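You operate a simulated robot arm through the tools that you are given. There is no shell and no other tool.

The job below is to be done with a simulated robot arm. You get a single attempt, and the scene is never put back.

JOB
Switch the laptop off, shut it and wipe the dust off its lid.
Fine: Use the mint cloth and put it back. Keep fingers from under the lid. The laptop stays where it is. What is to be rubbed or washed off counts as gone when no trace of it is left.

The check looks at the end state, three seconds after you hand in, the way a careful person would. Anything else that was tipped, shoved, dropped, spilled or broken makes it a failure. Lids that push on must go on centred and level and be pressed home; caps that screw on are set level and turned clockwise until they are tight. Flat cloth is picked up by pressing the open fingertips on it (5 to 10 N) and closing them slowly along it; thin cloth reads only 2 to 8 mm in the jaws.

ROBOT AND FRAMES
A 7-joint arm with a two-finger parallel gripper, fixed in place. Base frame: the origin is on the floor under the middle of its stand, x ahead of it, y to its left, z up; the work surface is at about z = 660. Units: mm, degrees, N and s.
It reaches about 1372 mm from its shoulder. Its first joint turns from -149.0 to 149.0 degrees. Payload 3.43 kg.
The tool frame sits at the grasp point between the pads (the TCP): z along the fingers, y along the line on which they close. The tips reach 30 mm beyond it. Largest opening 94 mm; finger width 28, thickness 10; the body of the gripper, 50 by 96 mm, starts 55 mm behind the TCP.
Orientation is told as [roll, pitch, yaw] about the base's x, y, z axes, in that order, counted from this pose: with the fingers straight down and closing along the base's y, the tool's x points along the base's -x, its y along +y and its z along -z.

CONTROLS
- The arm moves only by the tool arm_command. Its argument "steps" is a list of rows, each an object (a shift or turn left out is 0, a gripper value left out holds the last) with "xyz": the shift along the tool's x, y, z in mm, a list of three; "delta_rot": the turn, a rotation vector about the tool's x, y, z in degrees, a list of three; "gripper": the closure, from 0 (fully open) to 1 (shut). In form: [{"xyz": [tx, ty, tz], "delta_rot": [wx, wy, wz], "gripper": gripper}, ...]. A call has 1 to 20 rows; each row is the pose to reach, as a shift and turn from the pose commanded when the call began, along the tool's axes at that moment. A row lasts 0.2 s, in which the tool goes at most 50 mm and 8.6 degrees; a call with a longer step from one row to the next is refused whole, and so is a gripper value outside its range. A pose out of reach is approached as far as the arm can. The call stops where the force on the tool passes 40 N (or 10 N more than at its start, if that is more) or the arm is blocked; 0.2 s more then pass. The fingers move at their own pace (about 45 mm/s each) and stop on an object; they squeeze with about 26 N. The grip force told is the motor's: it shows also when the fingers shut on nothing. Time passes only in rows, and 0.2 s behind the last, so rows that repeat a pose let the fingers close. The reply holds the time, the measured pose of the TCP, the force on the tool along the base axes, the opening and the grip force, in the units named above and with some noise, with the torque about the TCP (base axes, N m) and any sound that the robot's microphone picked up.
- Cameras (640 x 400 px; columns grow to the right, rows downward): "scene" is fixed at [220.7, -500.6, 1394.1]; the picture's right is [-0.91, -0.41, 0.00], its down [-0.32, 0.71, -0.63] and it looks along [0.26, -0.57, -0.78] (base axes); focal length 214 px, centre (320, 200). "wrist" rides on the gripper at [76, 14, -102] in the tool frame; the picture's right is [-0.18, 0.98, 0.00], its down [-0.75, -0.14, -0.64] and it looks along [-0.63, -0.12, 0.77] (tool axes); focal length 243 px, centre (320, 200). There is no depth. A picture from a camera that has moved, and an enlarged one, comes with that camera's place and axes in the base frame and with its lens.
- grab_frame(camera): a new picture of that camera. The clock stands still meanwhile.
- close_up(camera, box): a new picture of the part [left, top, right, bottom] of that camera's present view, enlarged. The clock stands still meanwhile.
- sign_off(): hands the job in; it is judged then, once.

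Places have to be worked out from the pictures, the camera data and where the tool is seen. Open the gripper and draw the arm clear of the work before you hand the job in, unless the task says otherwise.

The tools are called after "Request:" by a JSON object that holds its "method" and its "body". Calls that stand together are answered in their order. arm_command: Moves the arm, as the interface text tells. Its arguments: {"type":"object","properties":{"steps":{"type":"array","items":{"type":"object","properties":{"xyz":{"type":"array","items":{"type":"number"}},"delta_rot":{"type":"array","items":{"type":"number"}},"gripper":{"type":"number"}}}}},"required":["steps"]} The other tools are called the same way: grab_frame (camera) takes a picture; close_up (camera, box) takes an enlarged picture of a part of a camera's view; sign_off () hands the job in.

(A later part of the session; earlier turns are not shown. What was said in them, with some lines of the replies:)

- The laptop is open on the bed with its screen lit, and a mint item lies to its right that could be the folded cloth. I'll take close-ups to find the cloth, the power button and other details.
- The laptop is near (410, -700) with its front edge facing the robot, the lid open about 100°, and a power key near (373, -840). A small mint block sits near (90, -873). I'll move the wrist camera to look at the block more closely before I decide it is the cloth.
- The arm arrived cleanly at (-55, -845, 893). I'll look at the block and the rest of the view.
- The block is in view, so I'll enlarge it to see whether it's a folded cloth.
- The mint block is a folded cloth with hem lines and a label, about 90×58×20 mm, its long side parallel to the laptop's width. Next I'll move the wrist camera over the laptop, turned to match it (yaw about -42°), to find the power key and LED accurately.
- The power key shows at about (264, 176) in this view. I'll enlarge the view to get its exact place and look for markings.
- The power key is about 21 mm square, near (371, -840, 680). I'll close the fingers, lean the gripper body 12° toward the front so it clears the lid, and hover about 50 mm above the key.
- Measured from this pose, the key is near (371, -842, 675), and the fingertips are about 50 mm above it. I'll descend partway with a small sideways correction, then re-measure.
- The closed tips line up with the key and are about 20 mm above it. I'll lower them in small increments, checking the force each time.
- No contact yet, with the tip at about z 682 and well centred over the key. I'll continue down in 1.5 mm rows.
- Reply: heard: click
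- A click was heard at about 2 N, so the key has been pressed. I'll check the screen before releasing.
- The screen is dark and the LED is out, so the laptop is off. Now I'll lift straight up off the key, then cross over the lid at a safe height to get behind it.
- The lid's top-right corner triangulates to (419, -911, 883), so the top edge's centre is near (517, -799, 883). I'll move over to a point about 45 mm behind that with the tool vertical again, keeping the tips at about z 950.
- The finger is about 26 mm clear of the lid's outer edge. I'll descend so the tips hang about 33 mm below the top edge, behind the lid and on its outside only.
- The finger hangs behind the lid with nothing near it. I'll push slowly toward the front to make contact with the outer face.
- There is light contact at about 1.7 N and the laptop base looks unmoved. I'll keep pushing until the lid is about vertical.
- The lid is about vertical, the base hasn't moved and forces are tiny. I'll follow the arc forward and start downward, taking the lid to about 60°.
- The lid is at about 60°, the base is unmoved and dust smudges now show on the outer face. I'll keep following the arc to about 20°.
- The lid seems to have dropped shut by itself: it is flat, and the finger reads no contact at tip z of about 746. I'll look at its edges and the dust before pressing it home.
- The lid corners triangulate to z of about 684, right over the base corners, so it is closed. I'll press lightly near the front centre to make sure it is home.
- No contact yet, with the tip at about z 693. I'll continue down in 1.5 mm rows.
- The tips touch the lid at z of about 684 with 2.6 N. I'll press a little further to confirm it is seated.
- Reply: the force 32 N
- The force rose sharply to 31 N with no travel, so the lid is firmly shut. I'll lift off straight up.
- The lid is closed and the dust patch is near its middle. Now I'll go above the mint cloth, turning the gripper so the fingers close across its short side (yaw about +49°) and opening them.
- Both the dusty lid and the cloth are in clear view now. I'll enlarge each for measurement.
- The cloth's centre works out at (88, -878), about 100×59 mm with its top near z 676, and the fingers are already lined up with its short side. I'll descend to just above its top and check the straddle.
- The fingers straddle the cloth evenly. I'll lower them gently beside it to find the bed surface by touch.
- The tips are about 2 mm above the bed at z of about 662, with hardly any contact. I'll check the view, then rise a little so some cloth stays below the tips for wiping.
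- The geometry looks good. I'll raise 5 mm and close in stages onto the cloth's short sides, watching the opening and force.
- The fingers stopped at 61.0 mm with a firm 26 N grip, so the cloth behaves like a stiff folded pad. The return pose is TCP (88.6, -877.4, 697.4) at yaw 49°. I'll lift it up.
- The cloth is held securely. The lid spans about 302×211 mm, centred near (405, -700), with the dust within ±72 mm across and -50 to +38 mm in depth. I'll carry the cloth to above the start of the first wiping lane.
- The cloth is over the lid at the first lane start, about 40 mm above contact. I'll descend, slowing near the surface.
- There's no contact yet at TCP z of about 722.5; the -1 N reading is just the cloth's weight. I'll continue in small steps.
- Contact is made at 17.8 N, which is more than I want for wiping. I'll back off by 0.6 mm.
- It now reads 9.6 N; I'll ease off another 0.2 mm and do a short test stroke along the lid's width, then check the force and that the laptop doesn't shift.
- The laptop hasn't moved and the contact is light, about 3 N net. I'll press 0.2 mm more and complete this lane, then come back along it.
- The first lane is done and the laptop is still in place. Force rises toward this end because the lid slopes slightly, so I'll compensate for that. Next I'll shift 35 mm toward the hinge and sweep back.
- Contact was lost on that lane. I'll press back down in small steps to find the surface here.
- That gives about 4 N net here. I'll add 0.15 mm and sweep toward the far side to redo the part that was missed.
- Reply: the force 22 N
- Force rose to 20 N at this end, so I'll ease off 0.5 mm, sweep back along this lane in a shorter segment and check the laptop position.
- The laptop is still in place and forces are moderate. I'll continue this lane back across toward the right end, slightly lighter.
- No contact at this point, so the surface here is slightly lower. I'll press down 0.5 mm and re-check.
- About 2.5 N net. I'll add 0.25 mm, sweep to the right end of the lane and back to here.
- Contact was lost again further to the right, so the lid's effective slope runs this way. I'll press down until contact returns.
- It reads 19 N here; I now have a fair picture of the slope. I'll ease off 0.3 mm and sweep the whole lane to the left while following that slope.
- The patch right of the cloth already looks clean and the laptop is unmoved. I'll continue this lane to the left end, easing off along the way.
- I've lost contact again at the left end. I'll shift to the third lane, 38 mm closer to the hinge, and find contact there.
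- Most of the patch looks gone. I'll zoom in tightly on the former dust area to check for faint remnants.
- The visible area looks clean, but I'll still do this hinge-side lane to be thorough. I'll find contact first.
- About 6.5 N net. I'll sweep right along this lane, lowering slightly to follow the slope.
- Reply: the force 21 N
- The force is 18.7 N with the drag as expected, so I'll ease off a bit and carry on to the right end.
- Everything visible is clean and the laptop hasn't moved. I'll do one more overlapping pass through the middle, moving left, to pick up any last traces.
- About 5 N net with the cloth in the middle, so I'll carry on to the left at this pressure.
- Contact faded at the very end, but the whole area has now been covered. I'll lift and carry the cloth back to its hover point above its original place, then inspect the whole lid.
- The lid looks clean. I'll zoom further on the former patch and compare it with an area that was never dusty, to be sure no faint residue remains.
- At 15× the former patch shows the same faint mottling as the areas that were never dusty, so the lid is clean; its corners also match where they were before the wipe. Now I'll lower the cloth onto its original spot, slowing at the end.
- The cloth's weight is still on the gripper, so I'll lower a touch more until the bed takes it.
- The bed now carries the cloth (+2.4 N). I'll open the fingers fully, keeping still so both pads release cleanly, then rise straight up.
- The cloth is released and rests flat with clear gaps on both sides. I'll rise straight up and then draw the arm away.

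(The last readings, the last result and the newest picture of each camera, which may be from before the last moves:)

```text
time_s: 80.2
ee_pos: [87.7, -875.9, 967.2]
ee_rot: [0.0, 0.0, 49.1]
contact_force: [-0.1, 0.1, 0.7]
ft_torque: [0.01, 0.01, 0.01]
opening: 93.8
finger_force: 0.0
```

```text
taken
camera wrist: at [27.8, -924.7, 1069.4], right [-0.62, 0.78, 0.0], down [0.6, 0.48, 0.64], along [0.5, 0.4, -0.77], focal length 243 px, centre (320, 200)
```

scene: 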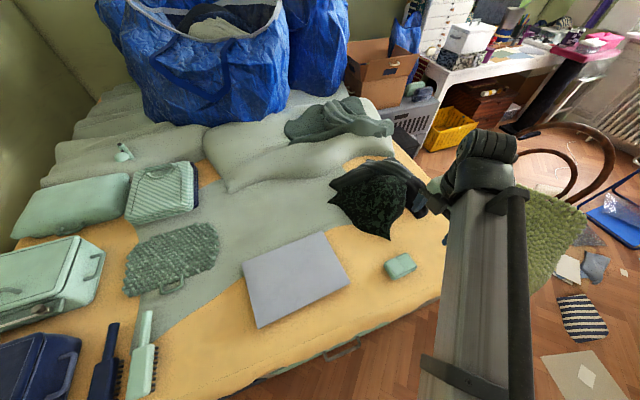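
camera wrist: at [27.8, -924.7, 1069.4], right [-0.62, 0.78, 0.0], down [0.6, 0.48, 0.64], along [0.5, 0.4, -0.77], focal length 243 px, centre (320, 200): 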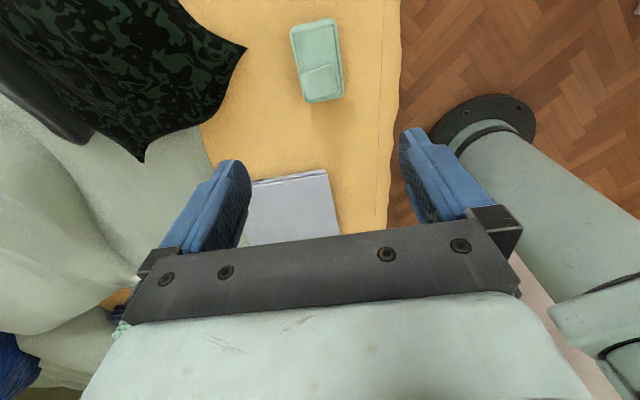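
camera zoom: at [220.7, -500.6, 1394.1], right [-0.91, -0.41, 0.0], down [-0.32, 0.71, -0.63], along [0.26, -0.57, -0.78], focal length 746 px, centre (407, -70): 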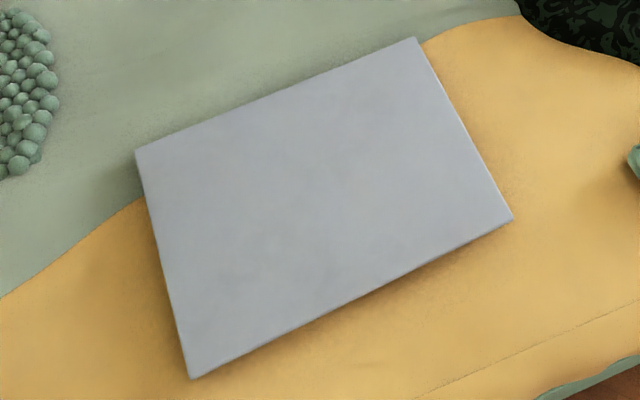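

The cloth sits exactly where it was, the lid is clean and the laptop is in its original place. As a last check I'll view the lid closely from the wrist camera, from a safe height.

Request:
{"method": "arm_command", "body": {"steps": [{"xyz": [-40, -13, 0], "gripper": 0}, {"xyz": [-80, -26, 0], "gripper": 0}, {"xyz": [-120, -39, 0], "gripper": 0}, {"xyz": [-160, -52, 0], "gripper": 0}, {"xyz": [-200, -65, 0], "gripper": 0}, {"xyz": [-240, -78, 0], "gripper": 0}, {"xyz": [-280, -91, 0], "gripper": 0}, {"xyz": [-280, -91, 0], "gripper": 0}]}}

Request:
{"method": "grab_frame", "body": {"camera": "wrist"}}

Request:
{"method": "close_up", "body": {"camera": "wrist", "box": [240, 40, 400, 200]}}

```text
time_s: 82.0
ee_pos: [342.9, -726.3, 966.3]
ee_rot: [0.0, -0.1, 49.0]
contact_force: [-0.7, -0.8, 0.2]
ft_torque: [0.02, 0.02, 0.0]
opening: 93.8
finger_force: 0.0
```

```text
taken
camera wrist: at [281.4, -774.1, 1069.0], right [-0.62, 0.78, 0.0], down [0.6, 0.48, 0.64], along [0.5, 0.4, -0.77], focal length 243 px, centre (320, 200)
```

wrist: 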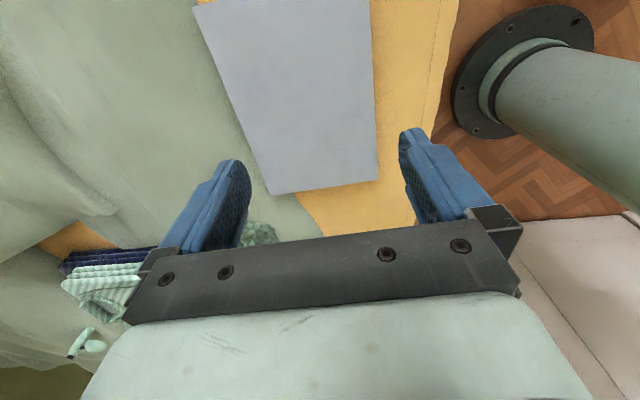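

```text
2.50 times, centred on (320, 120) of wrist
camera zoom: at [281.4, -774.1, 1069.0], right [-0.62, 0.78, 0.0], down [0.6, 0.48, 0.64], along [0.5, 0.4, -0.77], focal length 606 px, centre (320, 400)
```

zoom: 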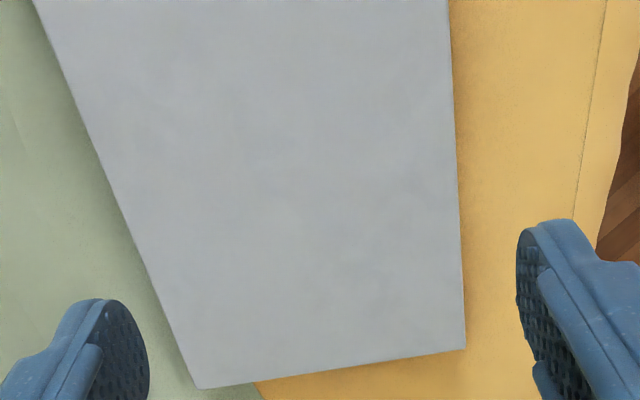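

The lid is uniformly clean from this closer viewpoint too. I'll draw the arm clear and up, away from the work, gripper open.

Request:
{"method": "arm_command", "body": {"steps": [{"xyz": [0, 0, -40], "gripper": 0}, {"xyz": [26, 31, -60], "gripper": 0}, {"xyz": [52, 62, -80], "gripper": 0}, {"xyz": [78, 94, -100], "gripper": 0}, {"xyz": [104, 125, -115], "gripper": 0}, {"xyz": [130, 156, -124], "gripper": 0}, {"xyz": [155, 187, -124], "gripper": 0}, {"xyz": [155, 187, -124], "gripper": 0}, {"xyz": [155, 187, -124], "gripper": 0}]}}

Request:
{"method": "grab_frame", "body": {"camera": "scene"}}

```text
time_s: 84.0
ee_pos: [97.2, -721.6, 1091.1]
ee_rot: [-0.1, 0.0, 49.0]
contact_force: [-0.2, 0.3, 0.2]
ft_torque: [-0.01, 0.01, 0.01]
opening: 93.9
finger_force: 0.1
```

```text
taken
```

scene: 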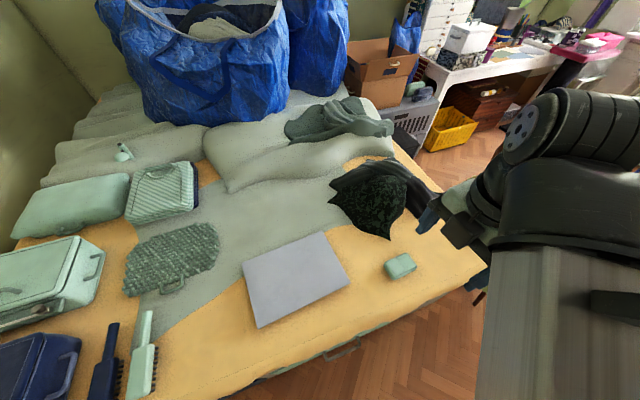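

The laptop is off, shut, clean and unmoved. The mint cloth is back in its place, nothing else has been disturbed, and the arm is clear with the gripper open, so I'm handing in.

Request:
{"method": "sign_off", "body": {}}

```text
The job is handed in.
```

The laptop is switched off and shut, and the dust is wiped off its lid. The mint cloth is back where it lay. The job is handed in, but I haven't seen the result of the check.

- **Switching off:** I pressed the power key once and heard a click; the screen and the front light went dark.
- **Closing:** I pushed the lid from behind, and it dropped the last part by itself. I then pressed near the front edge to make sure it was fully shut. The fingers stayed on the outside of the lid throughout.
- **Wiping:** I made overlapping passes over the middle of the lid, where all the dust was. Up close, that area now looks the same as the parts that were never dusty.
- **Position:** the corners of the lid lined up in pictures taken before and after wiping, so the laptop did not shift. Nothing else looks disturbed.

The arm is clear of the bed with the gripper open.
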